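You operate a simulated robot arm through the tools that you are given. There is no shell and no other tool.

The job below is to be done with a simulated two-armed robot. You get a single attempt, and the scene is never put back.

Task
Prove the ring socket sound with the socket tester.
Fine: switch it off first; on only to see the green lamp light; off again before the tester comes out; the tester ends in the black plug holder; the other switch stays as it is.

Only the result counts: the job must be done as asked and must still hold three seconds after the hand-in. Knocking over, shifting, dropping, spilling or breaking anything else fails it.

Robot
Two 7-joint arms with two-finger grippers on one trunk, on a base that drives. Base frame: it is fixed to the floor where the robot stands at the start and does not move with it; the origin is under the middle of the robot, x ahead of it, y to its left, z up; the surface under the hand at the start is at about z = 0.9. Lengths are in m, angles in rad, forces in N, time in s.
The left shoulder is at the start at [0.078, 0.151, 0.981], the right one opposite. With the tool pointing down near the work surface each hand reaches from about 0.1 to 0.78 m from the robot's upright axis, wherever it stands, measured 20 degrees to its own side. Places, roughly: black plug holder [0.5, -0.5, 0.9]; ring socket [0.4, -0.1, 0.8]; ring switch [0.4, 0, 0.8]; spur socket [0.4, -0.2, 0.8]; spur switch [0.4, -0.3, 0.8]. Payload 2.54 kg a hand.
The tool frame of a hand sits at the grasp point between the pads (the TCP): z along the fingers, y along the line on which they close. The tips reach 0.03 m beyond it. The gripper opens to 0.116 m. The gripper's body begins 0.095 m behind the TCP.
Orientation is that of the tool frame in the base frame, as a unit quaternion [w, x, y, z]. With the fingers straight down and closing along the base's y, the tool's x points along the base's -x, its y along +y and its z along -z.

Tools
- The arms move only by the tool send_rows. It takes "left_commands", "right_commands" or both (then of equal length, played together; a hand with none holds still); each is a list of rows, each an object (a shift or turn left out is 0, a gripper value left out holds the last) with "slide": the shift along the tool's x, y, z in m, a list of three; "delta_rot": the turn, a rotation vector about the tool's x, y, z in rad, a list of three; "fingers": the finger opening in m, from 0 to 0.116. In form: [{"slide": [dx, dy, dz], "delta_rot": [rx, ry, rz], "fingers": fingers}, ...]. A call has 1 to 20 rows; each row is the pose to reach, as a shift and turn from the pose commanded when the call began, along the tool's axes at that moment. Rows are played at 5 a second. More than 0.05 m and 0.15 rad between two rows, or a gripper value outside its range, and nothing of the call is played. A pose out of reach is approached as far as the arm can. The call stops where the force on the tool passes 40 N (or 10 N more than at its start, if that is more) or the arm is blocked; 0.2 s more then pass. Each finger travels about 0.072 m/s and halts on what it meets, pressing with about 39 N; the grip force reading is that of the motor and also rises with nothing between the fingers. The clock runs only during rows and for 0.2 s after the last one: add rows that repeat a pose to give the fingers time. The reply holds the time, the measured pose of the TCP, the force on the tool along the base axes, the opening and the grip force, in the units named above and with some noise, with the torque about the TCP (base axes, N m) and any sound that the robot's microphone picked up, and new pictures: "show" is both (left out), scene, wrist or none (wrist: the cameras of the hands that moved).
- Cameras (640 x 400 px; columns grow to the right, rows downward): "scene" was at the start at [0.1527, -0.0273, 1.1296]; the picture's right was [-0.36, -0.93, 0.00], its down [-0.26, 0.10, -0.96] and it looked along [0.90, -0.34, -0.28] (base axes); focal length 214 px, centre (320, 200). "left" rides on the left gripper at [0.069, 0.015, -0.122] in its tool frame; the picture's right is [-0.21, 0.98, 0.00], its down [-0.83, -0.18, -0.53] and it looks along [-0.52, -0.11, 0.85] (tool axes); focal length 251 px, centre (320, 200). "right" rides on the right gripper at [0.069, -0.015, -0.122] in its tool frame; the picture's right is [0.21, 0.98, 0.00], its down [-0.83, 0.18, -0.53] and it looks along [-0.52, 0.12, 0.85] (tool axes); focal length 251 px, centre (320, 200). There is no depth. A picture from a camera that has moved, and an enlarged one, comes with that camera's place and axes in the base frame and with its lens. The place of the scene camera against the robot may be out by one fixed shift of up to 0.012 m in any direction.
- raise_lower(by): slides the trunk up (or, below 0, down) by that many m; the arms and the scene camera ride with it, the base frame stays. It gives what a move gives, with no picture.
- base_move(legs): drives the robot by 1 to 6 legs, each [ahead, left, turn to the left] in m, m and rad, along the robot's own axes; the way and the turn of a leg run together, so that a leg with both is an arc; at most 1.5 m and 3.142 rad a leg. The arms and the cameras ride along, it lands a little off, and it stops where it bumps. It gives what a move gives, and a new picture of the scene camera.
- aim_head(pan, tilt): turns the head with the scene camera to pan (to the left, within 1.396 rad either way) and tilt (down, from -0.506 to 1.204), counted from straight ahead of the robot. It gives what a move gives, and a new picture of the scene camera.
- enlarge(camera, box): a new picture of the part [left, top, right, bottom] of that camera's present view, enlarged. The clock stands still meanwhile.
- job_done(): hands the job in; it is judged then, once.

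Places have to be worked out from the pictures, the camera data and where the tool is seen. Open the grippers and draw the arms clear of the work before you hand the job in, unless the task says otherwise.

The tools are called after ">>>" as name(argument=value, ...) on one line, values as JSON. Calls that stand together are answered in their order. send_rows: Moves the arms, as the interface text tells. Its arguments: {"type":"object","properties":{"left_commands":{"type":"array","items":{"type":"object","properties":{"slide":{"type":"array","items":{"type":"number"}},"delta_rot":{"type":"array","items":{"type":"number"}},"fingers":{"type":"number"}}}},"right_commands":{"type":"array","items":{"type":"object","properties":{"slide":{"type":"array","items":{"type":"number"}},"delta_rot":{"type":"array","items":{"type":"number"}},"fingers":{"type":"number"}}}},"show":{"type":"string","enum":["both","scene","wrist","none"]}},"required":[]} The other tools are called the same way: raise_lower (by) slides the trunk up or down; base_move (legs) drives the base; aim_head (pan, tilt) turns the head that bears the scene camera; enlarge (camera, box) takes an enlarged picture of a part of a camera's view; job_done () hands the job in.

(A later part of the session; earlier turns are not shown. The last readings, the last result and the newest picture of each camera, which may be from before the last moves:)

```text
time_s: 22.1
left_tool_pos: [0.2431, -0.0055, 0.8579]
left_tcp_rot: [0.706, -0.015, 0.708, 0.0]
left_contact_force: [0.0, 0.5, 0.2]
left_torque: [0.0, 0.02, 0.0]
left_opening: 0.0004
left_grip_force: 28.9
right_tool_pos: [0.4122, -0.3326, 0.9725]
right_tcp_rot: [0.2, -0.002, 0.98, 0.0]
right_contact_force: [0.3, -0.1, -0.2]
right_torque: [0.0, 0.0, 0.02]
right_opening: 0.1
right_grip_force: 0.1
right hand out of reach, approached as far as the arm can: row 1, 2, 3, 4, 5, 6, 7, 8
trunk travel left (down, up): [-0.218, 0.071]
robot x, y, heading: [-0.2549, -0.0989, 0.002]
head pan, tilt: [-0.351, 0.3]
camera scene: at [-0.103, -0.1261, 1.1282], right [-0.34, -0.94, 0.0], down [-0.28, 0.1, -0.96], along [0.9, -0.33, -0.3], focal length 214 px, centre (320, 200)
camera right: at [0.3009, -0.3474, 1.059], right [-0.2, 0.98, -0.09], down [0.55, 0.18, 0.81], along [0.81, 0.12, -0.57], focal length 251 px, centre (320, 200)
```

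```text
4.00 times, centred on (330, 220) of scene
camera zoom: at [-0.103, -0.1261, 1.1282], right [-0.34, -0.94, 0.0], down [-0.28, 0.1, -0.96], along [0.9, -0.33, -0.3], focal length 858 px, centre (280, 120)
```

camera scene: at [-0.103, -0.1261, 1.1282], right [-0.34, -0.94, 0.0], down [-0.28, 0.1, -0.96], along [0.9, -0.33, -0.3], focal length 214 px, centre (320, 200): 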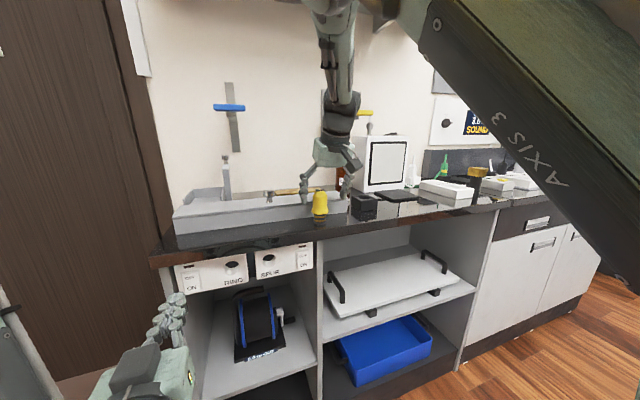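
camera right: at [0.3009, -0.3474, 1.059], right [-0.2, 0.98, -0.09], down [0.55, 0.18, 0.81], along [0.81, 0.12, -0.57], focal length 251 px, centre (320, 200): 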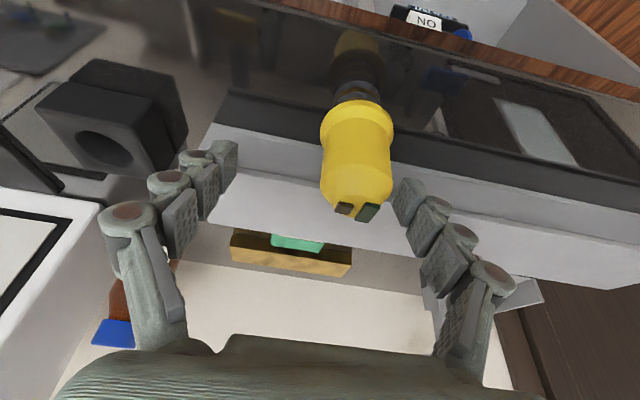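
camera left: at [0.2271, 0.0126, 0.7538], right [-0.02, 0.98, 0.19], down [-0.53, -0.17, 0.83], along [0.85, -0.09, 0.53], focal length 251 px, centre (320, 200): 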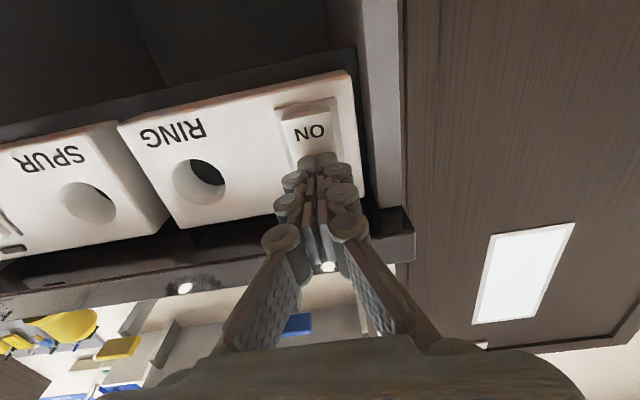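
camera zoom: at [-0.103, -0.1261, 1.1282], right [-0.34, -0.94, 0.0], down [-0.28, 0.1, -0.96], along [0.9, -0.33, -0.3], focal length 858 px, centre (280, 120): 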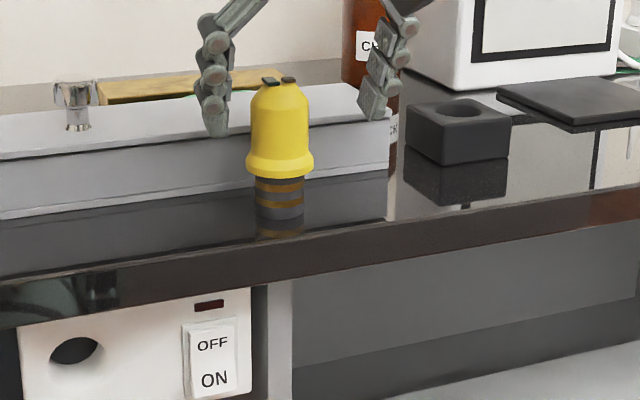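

The arm hit a reach limit: it stopped at (0.412,-0.333,0.9725), 17 mm off to the right. I won't close there; I'll back out along the finger axis and shift the base left and slightly ahead so that the tester lies more on the right arm's side.

>>> send_rows(right_commands=[{"slide": [0, 0, -0.03]}, {"slide": [0, 0, -0.07]}, {"slide": [0, 0, -0.11]}, {"slide": [0, 0, -0.15]}, {"slide": [0, 0, -0.15]}], show="none")

>>> base_move(legs=[[0, 0.1, 0], [0.04, 0, 0]])

```text
time_s: 23.4
left_tool_pos: [0.2416, -0.0059, 0.8576]
left_tcp_rot: [0.706, -0.016, 0.708, 0.0]
left_contact_force: [-0.1, 0.5, -0.1]
left_torque: [-0.02, 0.01, 0.01]
left_opening: 0.0
left_grip_force: 28.8
right_tool_pos: [0.3527, -0.3352, 1.1076]
right_tcp_rot: [0.198, 0.002, 0.98, 0.002]
right_contact_force: [0.8, -0.1, -0.1]
right_torque: [0.03, -0.01, 0.0]
right_opening: 0.1002
right_grip_force: 0.0
trunk travel left (down, up): [-0.218, 0.071]
robot x, y, heading: [-0.2545, -0.1002, -0.001]
head pan, tilt: [-0.351, 0.3]
```

```text
time_s: 25.4
left_tool_pos: [0.2828, 0.0912, 0.8562]
left_tcp_rot: [0.706, -0.015, 0.708, 0.0]
left_contact_force: [-0.4, 0.2, 0.0]
left_torque: [-0.01, -0.02, 0.03]
left_opening: 0.0001
left_grip_force: 28.0
right_tool_pos: [0.393, -0.2357, 1.1084]
right_tcp_rot: [0.199, 0.0, 0.98, 0.001]
right_contact_force: [-0.5, 0.7, 0.0]
right_torque: [0.0, 0.03, 0.01]
right_opening: 0.1002
right_grip_force: 0.0
trunk travel left (down, up): [-0.218, 0.071]
robot x, y, heading: [-0.2182, -0.0015, -0.001]
head pan, tilt: [-0.351, 0.3]
camera scene: at [-0.064, -0.0326, 1.1348], right [-0.39, -0.92, 0.0], down [-0.21, 0.09, -0.97], along [0.9, -0.38, -0.23], focal length 214 px, centre (320, 200)
```

scene: 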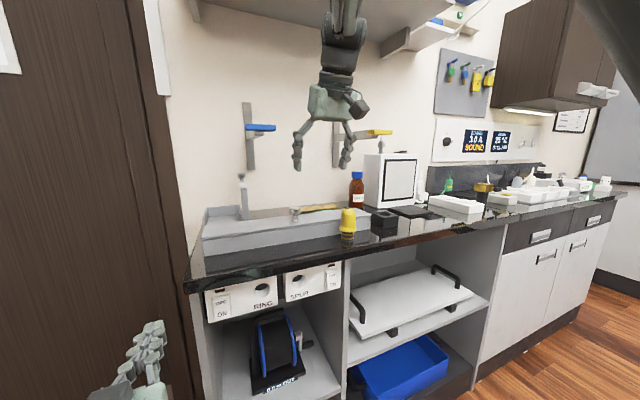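

Now slide the right hand back to the hover line over the tester from this new stance and check it's reachable.

>>> send_rows(right_commands=[{"slide": [0.012, -0.027, -0.005]}, {"slide": [0.024, -0.054, -0.01]}, {"slide": [0.037, -0.08, -0.0157]}, {"slide": [0.037, -0.08, -0.0157]}])

```text
time_s: 26.4
left_tool_pos: [0.2834, 0.0913, 0.8574]
left_tcp_rot: [0.706, -0.016, 0.708, -0.001]
left_contact_force: [0.1, -0.1, 0.1]
left_torque: [-0.02, 0.02, -0.02]
left_opening: 0.0
left_grip_force: 28.7
right_tool_pos: [0.3527, -0.3175, 1.1106]
right_tcp_rot: [0.2, 0.001, 0.98, 0.001]
right_contact_force: [0.3, 0.3, 0.1]
right_torque: [0.02, 0.0, -0.02]
right_opening: 0.1001
right_grip_force: 0.1
trunk travel left (down, up): [-0.218, 0.071]
robot x, y, heading: [-0.2151, 0.0003, 0.001]
head pan, tilt: [-0.351, 0.3]
camera scene: at [-0.0625, -0.0271, 1.1349], right [-0.33, -0.94, 0.0], down [-0.21, 0.08, -0.97], along [0.92, -0.32, -0.23], focal length 214 px, centre (320, 200)
camera right: at [0.2407, -0.3322, 1.1956], right [-0.2, 0.98, -0.08], down [0.55, 0.18, 0.81], along [0.81, 0.12, -0.57], focal length 251 px, centre (320, 200)
```

scene: 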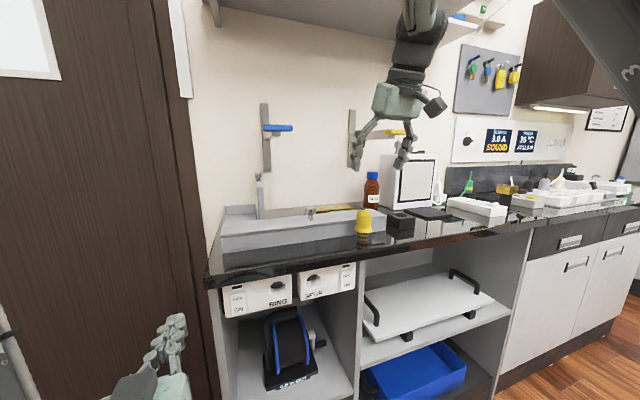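
right: 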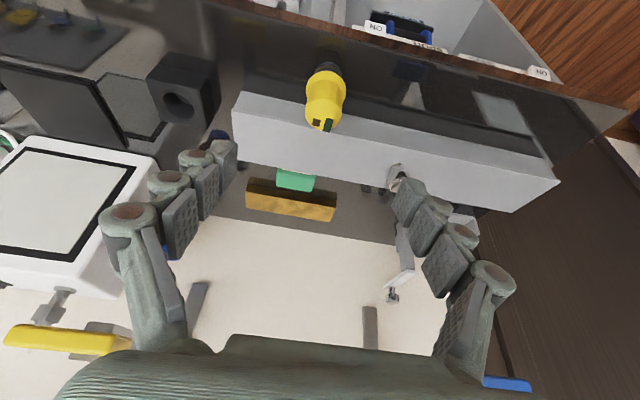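

Reached cleanly at (0.353,-0.3175,1.111). Descend partway first to confirm tracking.

>>> send_rows(right_commands=[{"slide": [0.006, 0.001, 0.03]}, {"slide": [0.011, 0.002, 0.06]}, {"slide": [0.011, 0.002, 0.085]}, {"slide": [0.011, 0.002, 0.085]}])

```text
time_s: 27.4
left_tool_pos: [0.2823, 0.0908, 0.8564]
left_tcp_rot: [0.706, -0.014, 0.708, 0.0]
left_contact_force: [0.0, 0.6, -0.5]
left_torque: [-0.01, 0.0, 0.02]
left_opening: 0.0003
left_grip_force: 28.5
right_tool_pos: [0.3748, -0.3139, 1.0261]
right_tcp_rot: [0.2, 0.001, 0.98, 0.0]
right_contact_force: [0.7, -0.1, 0.1]
right_torque: [-0.03, -0.03, 0.03]
right_opening: 0.0999
right_grip_force: 0.1
trunk travel left (down, up): [-0.218, 0.071]
robot x, y, heading: [-0.2176, -0.0035, -0.001]
head pan, tilt: [-0.351, 0.3]
camera scene: at [-0.0629, -0.0282, 1.1283], right [-0.34, -0.94, 0.0], down [-0.28, 0.1, -0.96], along [0.9, -0.33, -0.3], focal length 214 px, centre (320, 200)
camera right: at [0.2638, -0.3291, 1.1123], right [-0.2, 0.98, -0.08], down [0.55, 0.18, 0.81], along [0.81, 0.11, -0.57], focal length 251 px, centre (320, 200)
```

scene: 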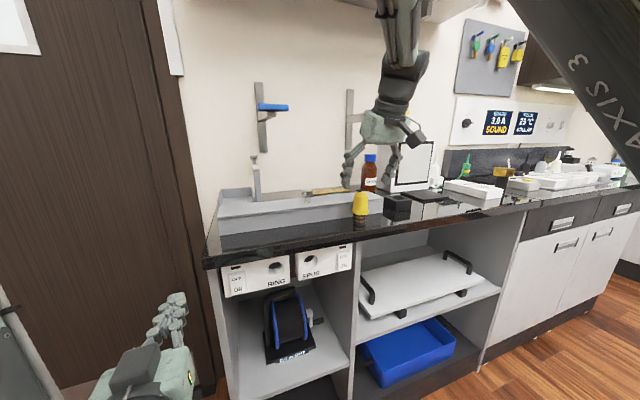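
right: 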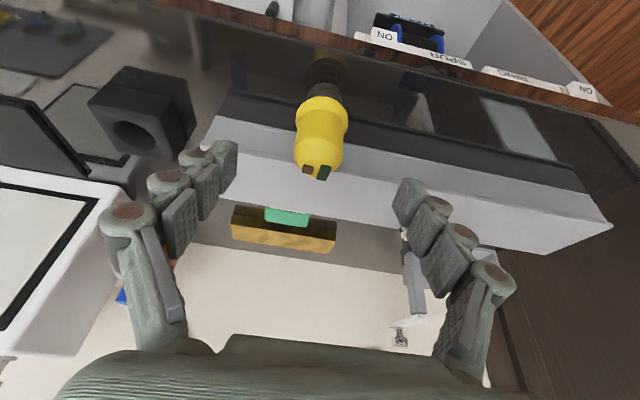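

Tracking well and centred on the tester (axis ≈(0.402,-0.3145)). Finish the descent.

>>> send_rows(right_commands=[{"slide": [-0.001, -0.0005, 0.02]}, {"slide": [-0.002, -0.0005, 0.04]}, {"slide": [-0.002, -0.0005, 0.055]}, {"slide": [-0.002, -0.0005, 0.065]}, {"slide": [-0.002, -0.0005, 0.065]}])

>>> enlarge(camera="scene", box=[310, 150, 430, 230])

```text
time_s: 28.6
left_tool_pos: [0.2833, 0.091, 0.8567]
left_tcp_rot: [0.706, -0.014, 0.708, -0.002]
left_contact_force: [0.2, 0.5, 0.1]
left_torque: [-0.02, 0.03, -0.03]
left_opening: 0.0
left_grip_force: 28.3
right_tool_pos: [0.4019, -0.3136, 0.967]
right_tcp_rot: [0.2, 0.001, 0.98, 0.0]
right_contact_force: [0.5, 0.6, -0.2]
right_torque: [-0.01, 0.04, 0.01]
right_opening: 0.1001
right_grip_force: 0.0
trunk travel left (down, up): [-0.218, 0.071]
robot x, y, heading: [-0.2184, -0.0035, 0.002]
head pan, tilt: [-0.351, 0.3]
camera scene: at [-0.0629, -0.0282, 1.1282], right [-0.34, -0.94, 0.0], down [-0.28, 0.1, -0.96], along [0.9, -0.33, -0.3], focal length 214 px, centre (320, 200)
camera right: at [0.291, -0.3293, 1.0528], right [-0.2, 0.98, -0.08], down [0.55, 0.18, 0.81], along [0.81, 0.11, -0.57], focal length 251 px, centre (320, 200)
```

scene: 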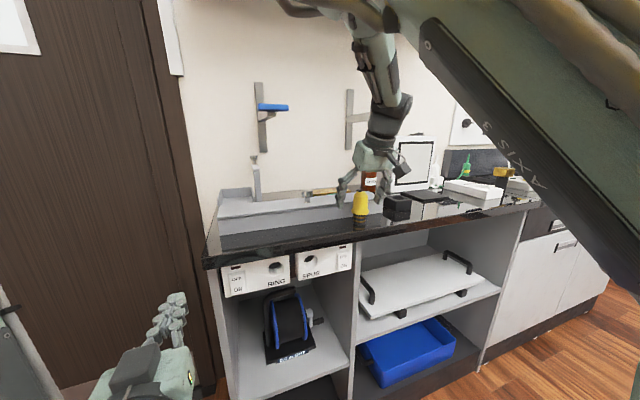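
right: 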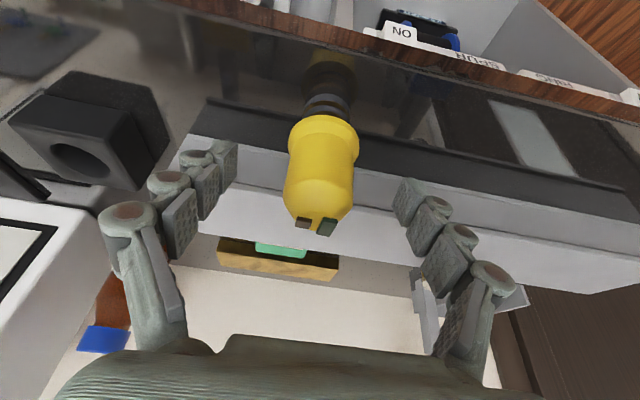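

```text
5.00 times, centred on (370, 190) of scene
camera zoom: at [-0.0629, -0.0282, 1.1282], right [-0.34, -0.94, 0.0], down [-0.28, 0.1, -0.96], along [0.9, -0.33, -0.3], focal length 1072 px, centre (70, 250)
```

zoom: 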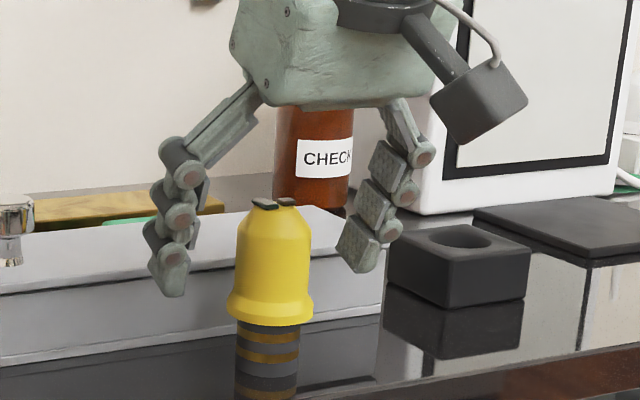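

Fingers straddle the body, tips just above the flange, centred. Close to grip.

>>> send_rows(right_commands=[{"fingers": 0.06}, {"fingers": 0.045}, {"fingers": 0.02}, {"fingers": 0.0}, {"fingers": 0.0}, {"fingers": 0.0}])

>>> enlarge(camera="scene", box=[310, 150, 430, 230])

```text
time_s: 30.0
left_tool_pos: [0.2822, 0.0907, 0.8563]
left_tcp_rot: [0.706, -0.015, 0.708, -0.001]
left_contact_force: [0.2, -0.6, 0.9]
left_torque: [-0.02, -0.02, 0.01]
left_opening: 0.0
left_grip_force: 28.3
right_tool_pos: [0.4017, -0.3142, 0.9669]
right_tcp_rot: [0.2, 0.0, 0.98, 0.001]
right_contact_force: [0.0, 0.2, 0.7]
right_torque: [0.01, 0.0, -0.01]
right_opening: 0.0424
right_grip_force: 39.1
trunk travel left (down, up): [-0.218, 0.071]
robot x, y, heading: [-0.2167, -0.0019, 0.003]
head pan, tilt: [-0.351, 0.3]
camera scene: at [-0.0629, -0.0282, 1.1283], right [-0.34, -0.94, 0.0], down [-0.28, 0.1, -0.96], along [0.9, -0.33, -0.3], focal length 214 px, centre (320, 200)
camera right: at [0.2909, -0.3294, 1.0532], right [-0.2, 0.98, -0.08], down [0.55, 0.18, 0.81], along [0.81, 0.11, -0.57], focal length 251 px, centre (320, 200)
```

scene: 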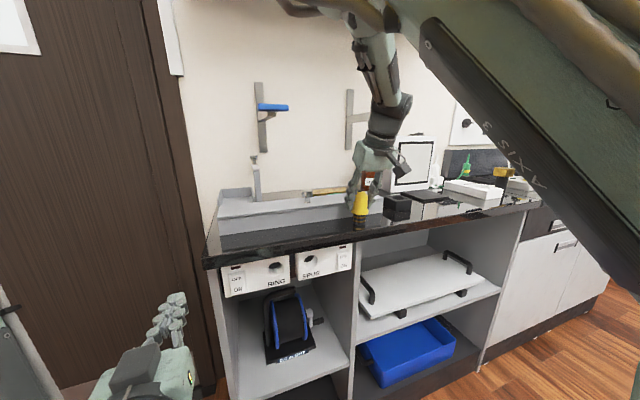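
right: 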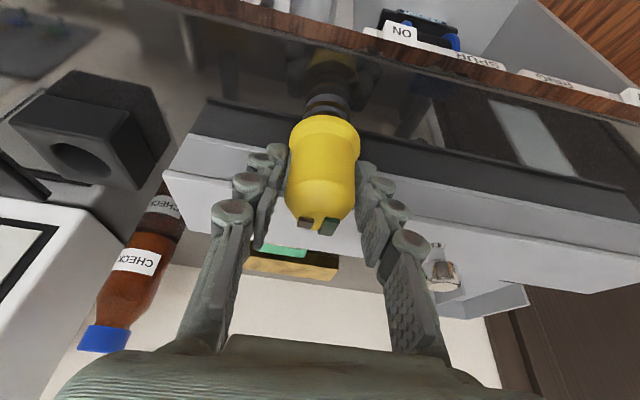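

```text
5.00 times, centred on (370, 190) of scene
camera zoom: at [-0.0629, -0.0282, 1.1283], right [-0.34, -0.94, 0.0], down [-0.28, 0.1, -0.96], along [0.9, -0.33, -0.3], focal length 1072 px, centre (70, 250)
```

zoom: 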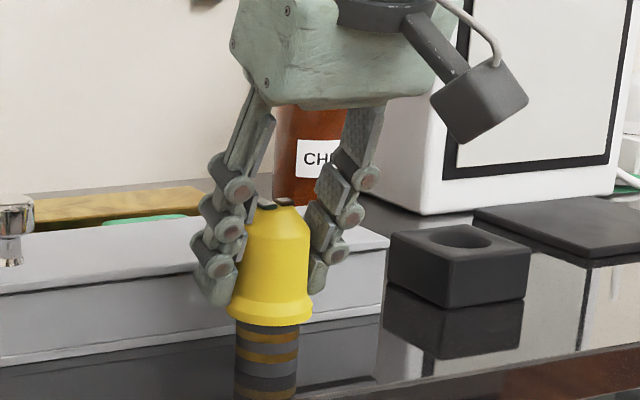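

Gripped firmly (opening 0.0424, 39 N). Lift straight up ~0.1 m.

>>> send_rows(right_commands=[{"slide": [-0.008, 0, -0.0184]}, {"slide": [-0.0157, 0, -0.0368]}, {"slide": [-0.0235, 0, -0.0552]}, {"slide": [-0.0314, 0, -0.0736]}, {"slide": [-0.0392, 0, -0.092]}, {"slide": [-0.0392, 0, -0.092]}])

```text
time_s: 31.4
left_tool_pos: [0.2822, 0.0912, 0.8571]
left_tcp_rot: [0.706, -0.015, 0.708, -0.002]
left_contact_force: [-0.7, -0.2, -0.6]
left_torque: [-0.02, 0.0, -0.01]
left_opening: 0.0
left_grip_force: 28.3
right_tool_pos: [0.4031, -0.3131, 1.0666]
right_tcp_rot: [0.2, 0.0, 0.98, 0.001]
right_contact_force: [-0.2, 0.1, -1.2]
right_torque: [0.0, -0.01, 0.01]
right_opening: 0.0
right_grip_force: 28.8
trunk travel left (down, up): [-0.218, 0.071]
robot x, y, heading: [-0.2164, -0.0018, 0.003]
head pan, tilt: [-0.351, 0.3]
camera scene: at [-0.0629, -0.0282, 1.1282], right [-0.34, -0.94, 0.0], down [-0.28, 0.1, -0.96], along [0.9, -0.33, -0.3], focal length 214 px, centre (320, 200)
camera right: at [0.2921, -0.3288, 1.153], right [-0.2, 0.98, -0.08], down [0.55, 0.18, 0.81], along [0.81, 0.11, -0.57], focal length 251 px, centre (320, 200)
```

scene: 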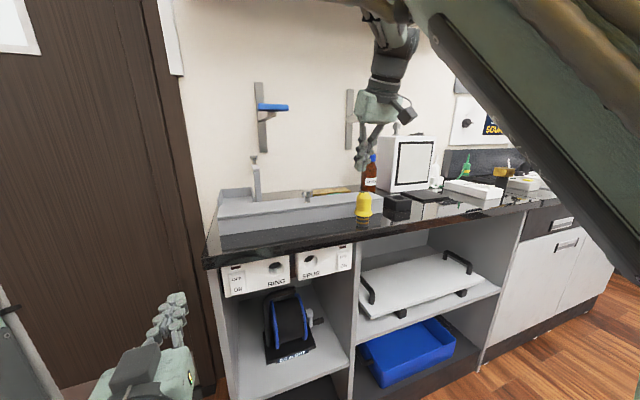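
right: 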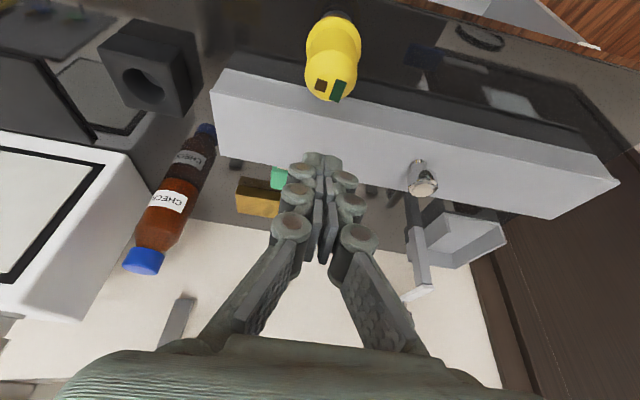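

The tester slipped out of the grip and remains standing on the bench. Let me look closely at where it stands and its shape.

>>> enlarge(camera="scene", box=[320, 170, 410, 240])

>>> enlarge(camera="right", box=[260, 0, 420, 110])

```text
5.71 times, centred on (365, 205) of scene
camera zoom: at [-0.0629, -0.0282, 1.1282], right [-0.34, -0.94, 0.0], down [-0.28, 0.1, -0.96], along [0.9, -0.33, -0.3], focal length 1226 px, centre (63, 171)
```

zoom: 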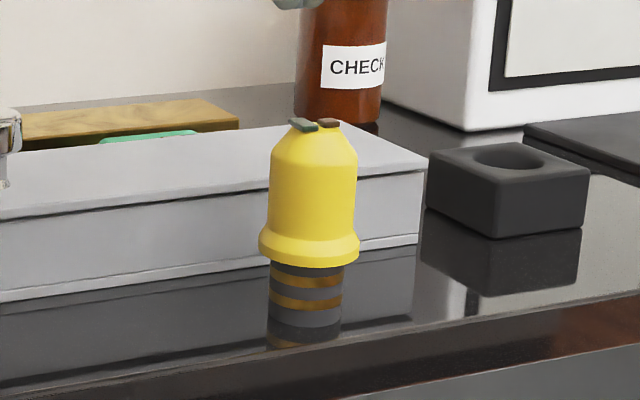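

```text
3.64 times, centred on (340, 55) of right
camera zoom: at [0.2921, -0.3288, 1.153], right [-0.2, 0.98, -0.08], down [0.55, 0.18, 0.81], along [0.81, 0.11, -0.57], focal length 914 px, centre (247, 727)
```

zoom: 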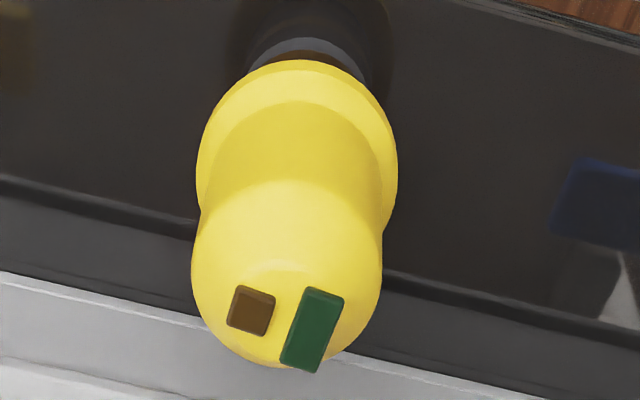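

Re-triangulating from several wrist views: the tester top was actually at x≈0.397, z≈0.993 (total height ~0.093), so I gripped a bit behind the axis with the tips on the flange flare, and it squirted ~1 cm toward the robot. It now stands at ≈(0.386,-0.317). Open, realign back and higher, and check.

>>> send_rows(right_commands=[{"fingers": 0.05}, {"fingers": 0.1}, {"slide": [0.02, -0.002, -0.005], "fingers": 0.1}, {"slide": [0.05, -0.004, -0.01], "fingers": 0.1}, {"slide": [0.05, -0.004, -0.01], "fingers": 0.1}], show="wrist")

>>> enlarge(camera="right", box=[240, 40, 400, 180])

```text
time_s: 32.6
left_tool_pos: [0.2816, 0.0917, 0.8574]
left_tcp_rot: [0.706, -0.015, 0.708, -0.001]
left_contact_force: [0.1, 0.5, 0.4]
left_torque: [0.02, 0.0, 0.01]
left_opening: 0.0
left_grip_force: 28.6
right_tool_pos: [0.3538, -0.3165, 1.0547]
right_tcp_rot: [0.197, 0.002, 0.98, 0.004]
right_contact_force: [0.8, -0.7, 0.7]
right_torque: [-0.01, 0.02, -0.02]
right_opening: 0.1002
right_grip_force: 0.1
trunk travel left (down, up): [-0.218, 0.071]
robot x, y, heading: [-0.2184, -0.0037, -0.002]
head pan, tilt: [-0.351, 0.3]
camera right: at [0.2429, -0.3326, 1.141], right [-0.2, 0.98, -0.08], down [0.56, 0.17, 0.81], along [0.81, 0.12, -0.58], focal length 251 px, centre (320, 200)
```

right: 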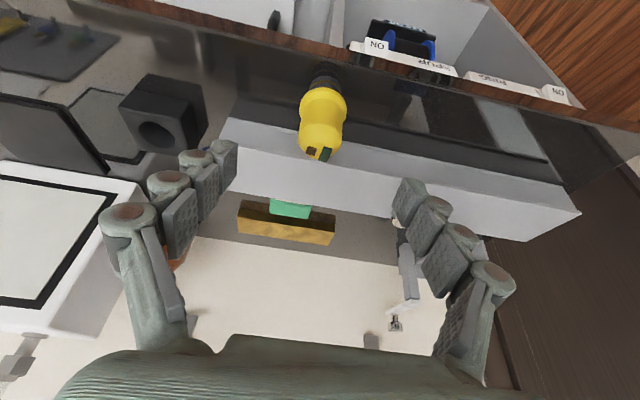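

```text
2.86 times, centred on (320, 110) of right
camera zoom: at [0.2429, -0.3326, 1.141], right [-0.2, 0.98, -0.08], down [0.56, 0.17, 0.81], along [0.81, 0.12, -0.58], focal length 718 px, centre (320, 457)
```

zoom: 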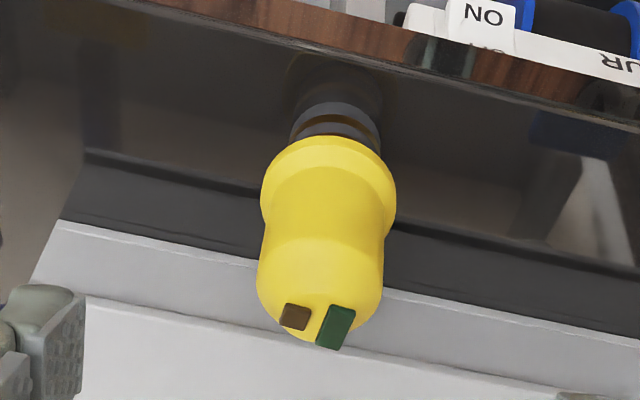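

Tester axis now ≈(0.387,-0.318), top ≈0.989. The finger axis lines up exactly; descend 0.086 to TCP z≈0.975 and check.

>>> send_rows(right_commands=[{"slide": [0, -0.001, 0.025]}, {"slide": [0, -0.0015, 0.05]}, {"slide": [0, -0.0015, 0.07]}, {"slide": [0, -0.0015, 0.086]}, {"slide": [0, -0.0015, 0.086]}])

>>> enlarge(camera="right", box=[200, 80, 440, 260])

>>> enlarge(camera="scene", box=[310, 160, 430, 240])

```text
time_s: 33.8
left_tool_pos: [0.2822, 0.0906, 0.8581]
left_tcp_rot: [0.706, -0.014, 0.708, -0.001]
left_contact_force: [-0.5, 0.4, 1.0]
left_torque: [0.0, 0.03, 0.02]
left_opening: 0.0003
left_grip_force: 28.4
right_tool_pos: [0.3869, -0.319, 0.9776]
right_tcp_rot: [0.2, 0.0, 0.98, 0.001]
right_contact_force: [0.1, -0.8, -0.4]
right_torque: [-0.02, 0.01, -0.02]
right_opening: 0.1002
right_grip_force: 0.0
trunk travel left (down, up): [-0.218, 0.071]
robot x, y, heading: [-0.2168, 0.0001, 0.0]
head pan, tilt: [-0.351, 0.3]
camera scene: at [-0.0629, -0.0282, 1.1282], right [-0.34, -0.94, 0.0], down [-0.28, 0.1, -0.96], along [0.9, -0.33, -0.3], focal length 214 px, centre (320, 200)
camera right: at [0.2753, -0.3338, 1.064], right [-0.2, 0.98, -0.08], down [0.55, 0.18, 0.81], along [0.81, 0.11, -0.57], focal length 251 px, centre (320, 200)
```

scene: 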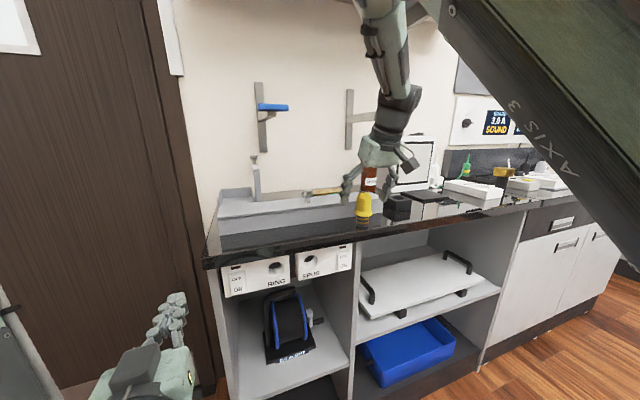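
right: 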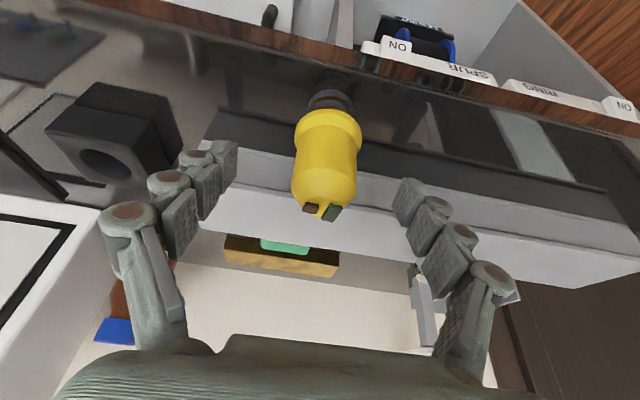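

```text
2.22 times, centred on (320, 170) of right
camera zoom: at [0.2753, -0.3338, 1.064], right [-0.2, 0.98, -0.08], down [0.55, 0.18, 0.81], along [0.81, 0.11, -0.57], focal length 559 px, centre (320, 267)
```

zoom: 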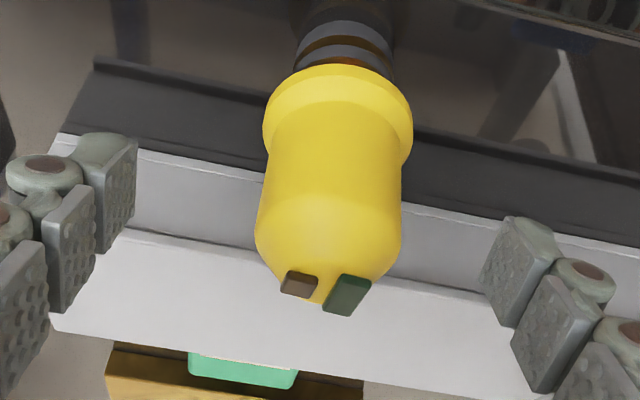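

```text
5.00 times, centred on (370, 200) of scene
camera zoom: at [-0.0629, -0.0282, 1.1282], right [-0.34, -0.94, 0.0], down [-0.28, 0.1, -0.96], along [0.9, -0.33, -0.3], focal length 1072 px, centre (70, 200)
```

zoom: 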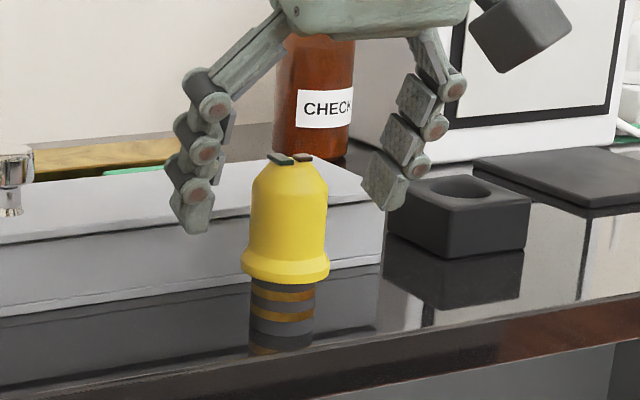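

Well centred; to get the pads' full width across the axis I shift 5 mm toward the robot, then close slowly.

>>> send_rows(right_commands=[{"slide": [0.0046, 0.0012, -0.001], "fingers": 0.08}, {"slide": [0.0046, 0.0012, -0.001], "fingers": 0.06}, {"slide": [0.0046, 0.0012, -0.001], "fingers": 0.045}, {"slide": [0.0046, 0.0012, -0.001], "fingers": 0.03}, {"slide": [0.0046, 0.0012, -0.001], "fingers": 0.0}, {"slide": [0.0046, 0.0012, -0.001], "fingers": 0.0}, {"slide": [0.0046, 0.0012, -0.001], "fingers": 0.0}])

>>> enlarge(camera="scene", box=[310, 160, 430, 240])

```text
time_s: 35.4
left_tool_pos: [0.2828, 0.0908, 0.8571]
left_tcp_rot: [0.706, -0.015, 0.708, -0.001]
left_contact_force: [0.4, 0.1, 0.1]
left_torque: [-0.01, 0.0, -0.02]
left_opening: 0.0001
left_grip_force: 28.2
right_tool_pos: [0.3819, -0.3179, 0.9775]
right_tcp_rot: [0.199, 0.0, 0.98, 0.0]
right_contact_force: [-0.1, -1.2, -0.1]
right_torque: [-0.04, -0.03, -0.01]
right_opening: 0.0406
right_grip_force: 39.0
trunk travel left (down, up): [-0.218, 0.071]
robot x, y, heading: [-0.2166, -0.0006, 0.005]
head pan, tilt: [-0.351, 0.3]
camera scene: at [-0.0629, -0.0282, 1.1282], right [-0.34, -0.94, 0.0], down [-0.28, 0.1, -0.96], along [0.9, -0.33, -0.3], focal length 214 px, centre (320, 200)
camera right: at [0.2703, -0.3327, 1.0636], right [-0.2, 0.98, -0.08], down [0.55, 0.18, 0.81], along [0.81, 0.11, -0.57], focal length 251 px, centre (320, 200)
```

scene: 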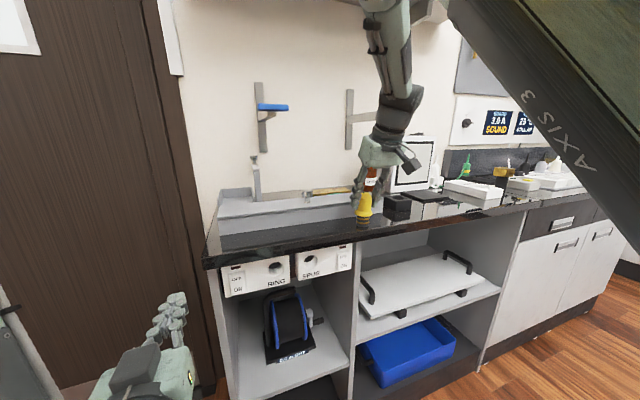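
right: 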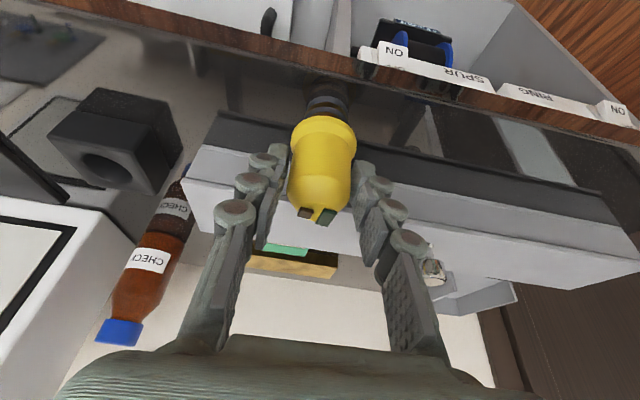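

```text
5.00 times, centred on (370, 200) of scene
camera zoom: at [-0.0629, -0.0282, 1.1282], right [-0.34, -0.94, 0.0], down [-0.28, 0.1, -0.96], along [0.9, -0.33, -0.3], focal length 1072 px, centre (70, 200)
```

zoom: 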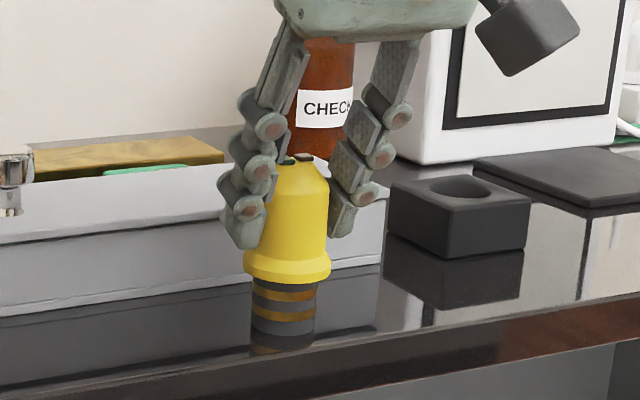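

Opening 0.0406, 39 N, contact on the body above the flange. Test-lift 1.5 cm slowly.

>>> send_rows(right_commands=[{"slide": [-0.001, 0, -0.0025]}, {"slide": [-0.002, 0, -0.005]}, {"slide": [-0.004, 0, -0.009]}, {"slide": [-0.006, 0, -0.0138]}, {"slide": [-0.006, 0, -0.0138]}])

>>> enlarge(camera="scene", box=[310, 160, 430, 240])

```text
time_s: 36.6
left_tool_pos: [0.282, 0.0923, 0.857]
left_tcp_rot: [0.706, -0.015, 0.708, -0.001]
left_contact_force: [-0.3, 0.0, 0.0]
left_torque: [-0.01, -0.01, 0.0]
left_opening: 0.0002
left_grip_force: 28.8
right_tool_pos: [0.3819, -0.3194, 0.9932]
right_tcp_rot: [0.2, 0.001, 0.98, 0.001]
right_contact_force: [0.7, 0.1, -1.7]
right_torque: [-0.01, -0.01, 0.0]
right_opening: 0.0407
right_grip_force: 39.2
trunk travel left (down, up): [-0.218, 0.071]
robot x, y, heading: [-0.214, -0.003, -0.001]
head pan, tilt: [-0.351, 0.3]
camera scene: at [-0.0628, -0.0282, 1.1282], right [-0.34, -0.94, 0.0], down [-0.28, 0.1, -0.96], along [0.9, -0.33, -0.3], focal length 214 px, centre (320, 200)
camera right: at [0.2704, -0.3338, 1.0785], right [-0.2, 0.98, -0.08], down [0.55, 0.18, 0.81], along [0.81, 0.11, -0.57], focal length 251 px, centre (320, 200)
```

scene: 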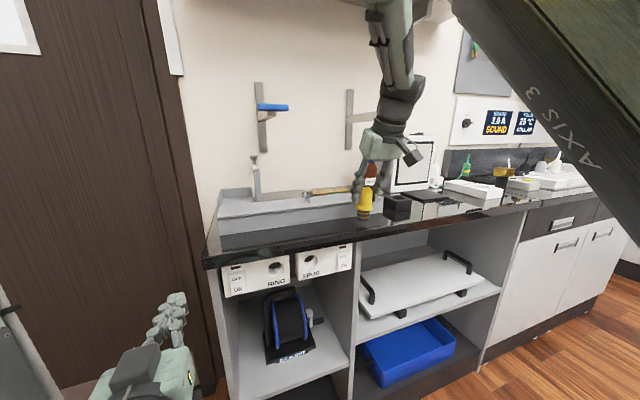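
right: 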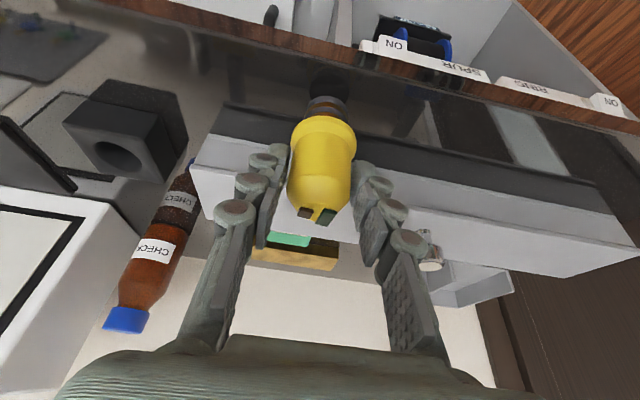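

```text
5.00 times, centred on (370, 200) of scene
camera zoom: at [-0.0628, -0.0282, 1.1282], right [-0.34, -0.94, 0.0], down [-0.28, 0.1, -0.96], along [0.9, -0.33, -0.3], focal length 1072 px, centre (70, 200)
```

zoom: 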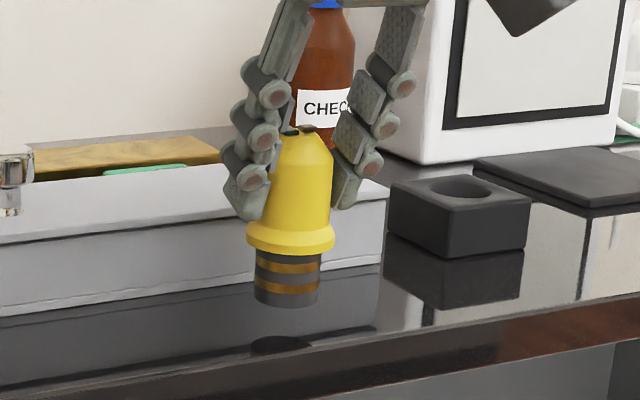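

The tester lifts cleanly (≈1.7 N). Continue to lift, then back the base off.

>>> send_rows(right_commands=[{"slide": [-0.004, 0, -0.0092]}, {"slide": [-0.0098, 0, -0.023]}, {"slide": [-0.0176, 0, -0.0414]}, {"slide": [-0.0255, 0, -0.06]}, {"slide": [-0.0274, 0, -0.0644]}, {"slide": [-0.0274, 0, -0.0644]}], show="none")

>>> base_move(legs=[[-0.15, 0, 0]])

```text
time_s: 38.0
left_tool_pos: [0.2821, 0.0907, 0.8561]
left_tcp_rot: [0.706, -0.015, 0.708, -0.001]
left_contact_force: [-0.4, -0.1, 0.4]
left_torque: [-0.01, -0.01, -0.03]
left_opening: 0.0
left_grip_force: 28.6
right_tool_pos: [0.3829, -0.3182, 1.0632]
right_tcp_rot: [0.198, 0.0, 0.98, 0.001]
right_contact_force: [0.9, -0.4, -0.6]
right_torque: [-0.01, 0.02, 0.03]
right_opening: 0.0403
right_grip_force: 39.4
trunk travel left (down, up): [-0.218, 0.071]
robot x, y, heading: [-0.2217, 0.0006, -0.005]
head pan, tilt: [-0.351, 0.3]
```

```text
time_s: 39.4
left_tool_pos: [0.1362, 0.0918, 0.8569]
left_tcp_rot: [0.706, -0.016, 0.708, 0.0]
left_contact_force: [-0.8, 0.8, 0.1]
left_torque: [-0.01, 0.02, 0.0]
left_opening: 0.0
left_grip_force: 28.5
right_tool_pos: [0.2372, -0.3156, 1.0638]
right_tcp_rot: [0.199, -0.002, 0.98, 0.002]
right_contact_force: [-0.3, -0.4, -0.7]
right_torque: [0.0, -0.01, -0.02]
right_opening: 0.0406
right_grip_force: 38.6
trunk travel left (down, up): [-0.218, 0.071]
robot x, y, heading: [-0.3627, -0.0028, 0.002]
head pan, tilt: [-0.351, 0.3]
camera scene: at [-0.2088, -0.028, 1.1283], right [-0.34, -0.94, 0.0], down [-0.28, 0.1, -0.96], along [0.9, -0.33, -0.3], focal length 214 px, centre (320, 200)
```

scene: 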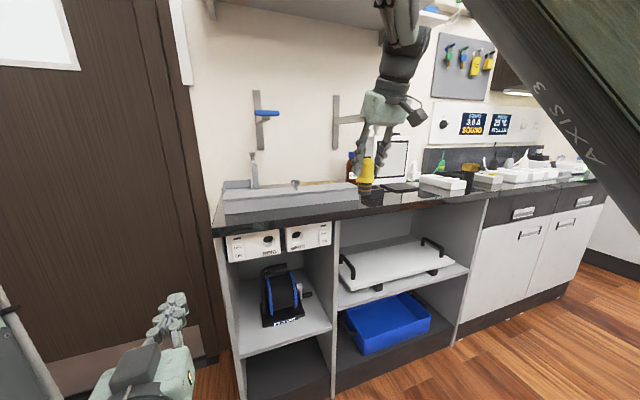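

Now pitch the right hand up (−1.571 rad) while descending in free space to z≈0.86, so the barrel ends pointing forward.

>>> send_rows(right_commands=[{"slide": [0.004, -0.003, 0.016], "delta_rot": [0, -0.131, 0]}, {"slide": [0.008, -0.005, 0.033], "delta_rot": [0, -0.262, 0]}, {"slide": [0.013, -0.008, 0.049], "delta_rot": [0, -0.393, 0]}, {"slide": [0.017, -0.01, 0.065], "delta_rot": [0, -0.524, 0]}, {"slide": [0.021, -0.013, 0.082], "delta_rot": [0, -0.654, 0]}, {"slide": [0.025, -0.015, 0.098], "delta_rot": [0, -0.785, 0]}, {"slide": [0.03, -0.018, 0.114], "delta_rot": [0, -0.916, 0]}, {"slide": [0.034, -0.02, 0.131], "delta_rot": [0, -1.047, 0]}, {"slide": [0.038, -0.023, 0.147], "delta_rot": [0, -1.178, 0]}, {"slide": [0.042, -0.025, 0.163], "delta_rot": [0, -1.309, 0]}, {"slide": [0.047, -0.028, 0.18], "delta_rot": [0, -1.44, 0]}, {"slide": [0.051, -0.03, 0.196], "delta_rot": [0, -1.571, 0]}, {"slide": [0.051, -0.03, 0.196], "delta_rot": [0, -1.571, 0]}])

```text
time_s: 42.2
left_tool_pos: [0.1361, 0.0922, 0.8568]
left_tcp_rot: [0.706, -0.016, 0.708, 0.0]
left_contact_force: [-0.3, 0.6, 0.1]
left_torque: [-0.04, -0.01, -0.01]
left_opening: 0.0001
left_grip_force: 28.9
right_tool_pos: [0.2276, -0.4362, 0.9248]
right_tcp_rot: [0.833, -0.002, 0.554, 0.003]
right_contact_force: [-0.1, 0.0, -0.7]
right_torque: [0.02, 0.03, 0.02]
right_opening: 0.0402
right_grip_force: 39.4
right hand out of reach, approached as far as the arm can: row 9, 10, 11, 12, 13
trunk travel left (down, up): [-0.218, 0.071]
robot x, y, heading: [-0.3651, 0.0002, 0.003]
head pan, tilt: [-0.351, 0.3]
camera scene: at [-0.2081, -0.0279, 1.1282], right [-0.34, -0.94, 0.0], down [-0.28, 0.1, -0.96], along [0.9, -0.33, -0.3], focal length 214 px, centre (320, 200)
camera right: at [0.141, -0.4527, 0.814], right [0.08, 0.98, -0.2], down [-0.81, 0.18, 0.56], along [0.58, 0.12, 0.81], focal length 251 px, centre (320, 200)
```

scene: 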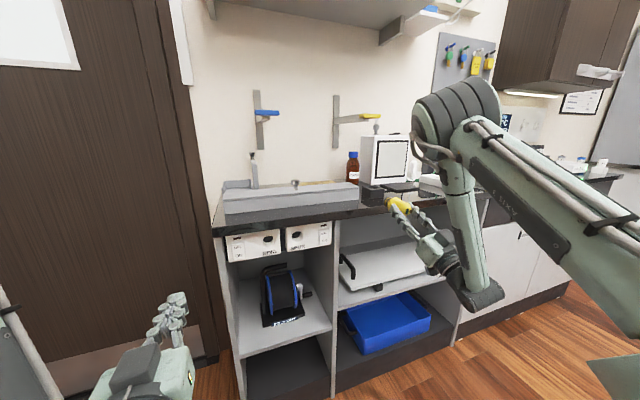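
right: 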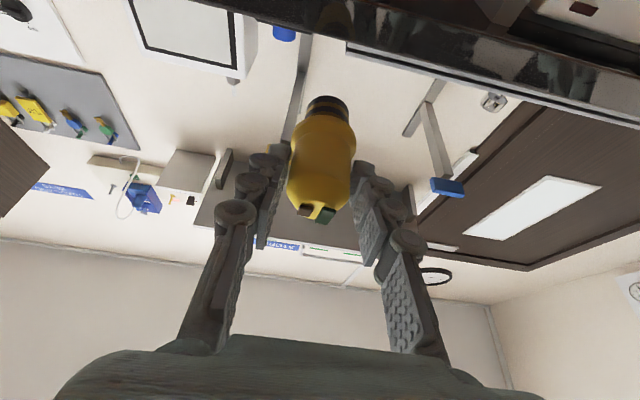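

The tester now points forward (pitch 1.97 rad) but the hand is pushed out by the arm's inner reach limit. I back the base another 0.12 m to give the arm room.

>>> base_move(legs=[[-0.12, 0, 0]])

>>> send_rows(right_commands=[{"slide": [0, 0, 0]}, {"slide": [0, 0, 0]}], show="none")

```text
time_s: 43.4
left_tool_pos: [0.0185, 0.0918, 0.8567]
left_tcp_rot: [0.706, -0.016, 0.708, 0.0]
left_contact_force: [-0.6, 0.1, -0.2]
left_torque: [0.03, 0.0, 0.04]
left_opening: 0.0
left_grip_force: 28.3
right_tool_pos: [0.1087, -0.4368, 0.9243]
right_tcp_rot: [0.833, -0.001, 0.554, 0.002]
right_contact_force: [1.1, -0.3, -0.7]
right_torque: [-0.03, 0.06, -0.03]
right_opening: 0.0405
right_grip_force: 38.8
trunk travel left (down, up): [-0.218, 0.071]
robot x, y, heading: [-0.4765, -0.0017, 0.002]
head pan, tilt: [-0.351, 0.3]
camera scene: at [-0.3263, -0.0284, 1.1283], right [-0.34, -0.94, 0.0], down [-0.28, 0.1, -0.96], along [0.9, -0.33, -0.3], focal length 214 px, centre (320, 200)
```

scene: 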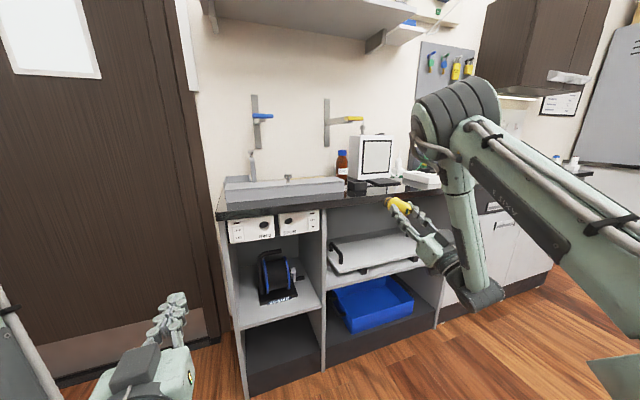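

```text
time_s: 44.0
left_tool_pos: [0.0191, 0.0919, 0.8564]
left_tcp_rot: [0.706, -0.016, 0.708, 0.0]
left_contact_force: [0.1, -1.0, -0.7]
left_torque: [-0.02, 0.0, 0.03]
left_opening: 0.0
left_grip_force: 29.0
right_tool_pos: [0.1093, -0.4361, 0.9233]
right_tcp_rot: [0.832, -0.003, 0.555, 0.003]
right_contact_force: [-0.3, 0.9, -1.1]
right_torque: [-0.02, 0.06, -0.01]
right_opening: 0.0405
right_grip_force: 38.9
trunk travel left (down, up): [-0.218, 0.071]
robot x, y, heading: [-0.4794, -0.0005, 0.006]
head pan, tilt: [-0.351, 0.3]
```

Now slide the right hand leftwards and down toward the front of the ring socket, halfway first to see how commands map.

>>> send_rows(right_commands=[{"slide": [0.017, 0.039, 0.01]}, {"slide": [0.034, 0.078, 0.02]}, {"slide": [0.05, 0.117, 0.03]}, {"slide": [0.067, 0.157, 0.04]}, {"slide": [0.067, 0.157, 0.04]}])

```text
time_s: 45.2
left_tool_pos: [0.0186, 0.0913, 0.8585]
left_tcp_rot: [0.706, -0.016, 0.708, 0.0]
left_contact_force: [0.5, 0.4, -0.1]
left_torque: [0.01, 0.02, 0.0]
left_opening: 0.0
left_grip_force: 28.8
right_tool_pos: [0.1052, -0.4246, 0.9349]
right_tcp_rot: [0.831, -0.004, 0.557, 0.004]
right_contact_force: [-0.4, -0.2, -1.2]
right_torque: [0.0, 0.03, 0.0]
right_opening: 0.0405
right_grip_force: 38.6
right hand out of reach, approached as far as the arm can: row 1, 2, 3, 4, 5
trunk travel left (down, up): [-0.218, 0.071]
robot x, y, heading: [-0.4768, -0.0027, 0.011]
head pan, tilt: [-0.351, 0.3]
camera scene: at [-0.3259, -0.0285, 1.1282], right [-0.34, -0.94, 0.0], down [-0.28, 0.1, -0.96], along [0.9, -0.33, -0.3], focal length 214 px, centre (320, 200)
camera right: at [0.0194, -0.4408, 0.8254], right [0.07, 0.98, -0.2], down [-0.81, 0.17, 0.56], along [0.58, 0.12, 0.8], focal length 251 px, centre (320, 200)
```

scene: 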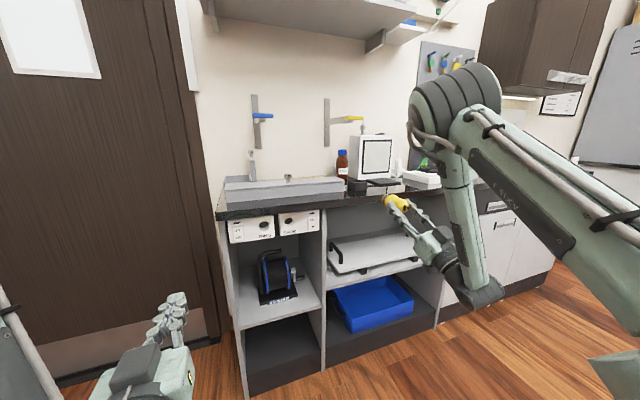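
right: 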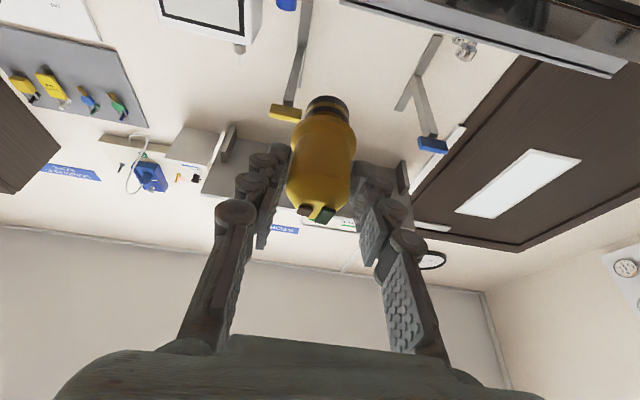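

Still at the inner limit; extend forward first (barrel end stays well short of the bench), then go sideways.

>>> send_rows(right_commands=[{"slide": [0.012, 0, 0.028]}, {"slide": [0.024, 0, 0.055]}, {"slide": [0.036, 0, 0.083]}, {"slide": [0.047, 0, 0.11]}, {"slide": [0.047, 0, 0.11]}])

```text
time_s: 46.4
left_tool_pos: [0.0199, 0.0925, 0.8561]
left_tcp_rot: [0.706, -0.018, 0.708, 0.001]
left_contact_force: [0.4, -0.3, 0.9]
left_torque: [0.03, 0.0, 0.01]
left_opening: 0.0
left_grip_force: 28.1
right_tool_pos: [0.1962, -0.468, 0.9562]
right_tcp_rot: [0.83, -0.005, 0.558, 0.005]
right_contact_force: [-0.5, 0.7, -0.9]
right_torque: [0.03, 0.04, -0.02]
right_opening: 0.0405
right_grip_force: 38.8
right hand out of reach, approached as far as the arm can: row 1, 2, 3, 4, 5
trunk travel left (down, up): [-0.218, 0.071]
robot x, y, heading: [-0.4785, -0.0036, 0.007]
head pan, tilt: [-0.351, 0.3]
camera scene: at [-0.3259, -0.0283, 1.1282], right [-0.34, -0.94, 0.0], down [-0.28, 0.1, -0.96], along [0.9, -0.33, -0.3], focal length 214 px, centre (320, 200)
camera right: at [0.1096, -0.4845, 0.8477], right [0.07, 0.98, -0.2], down [-0.81, 0.17, 0.56], along [0.58, 0.13, 0.8], focal length 251 px, centre (320, 200)
```

scene: 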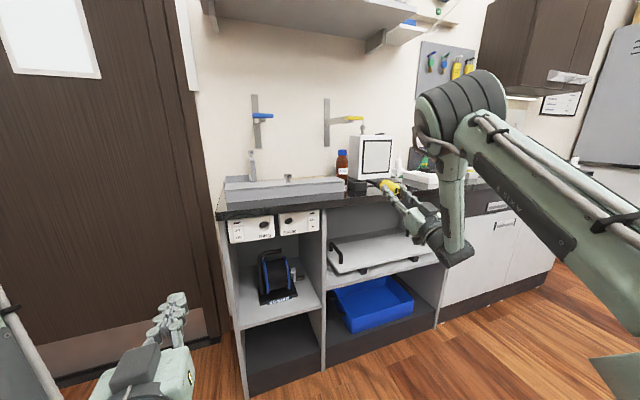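
right: 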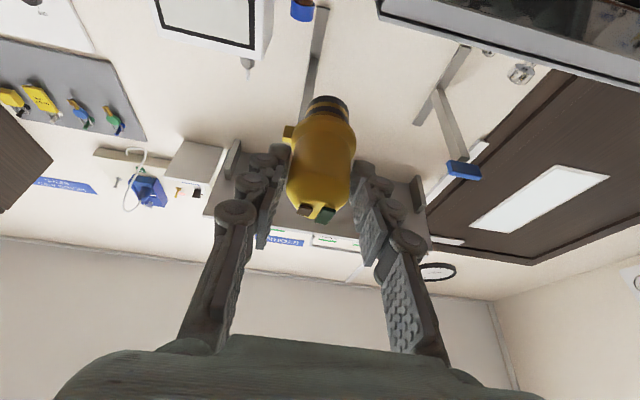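

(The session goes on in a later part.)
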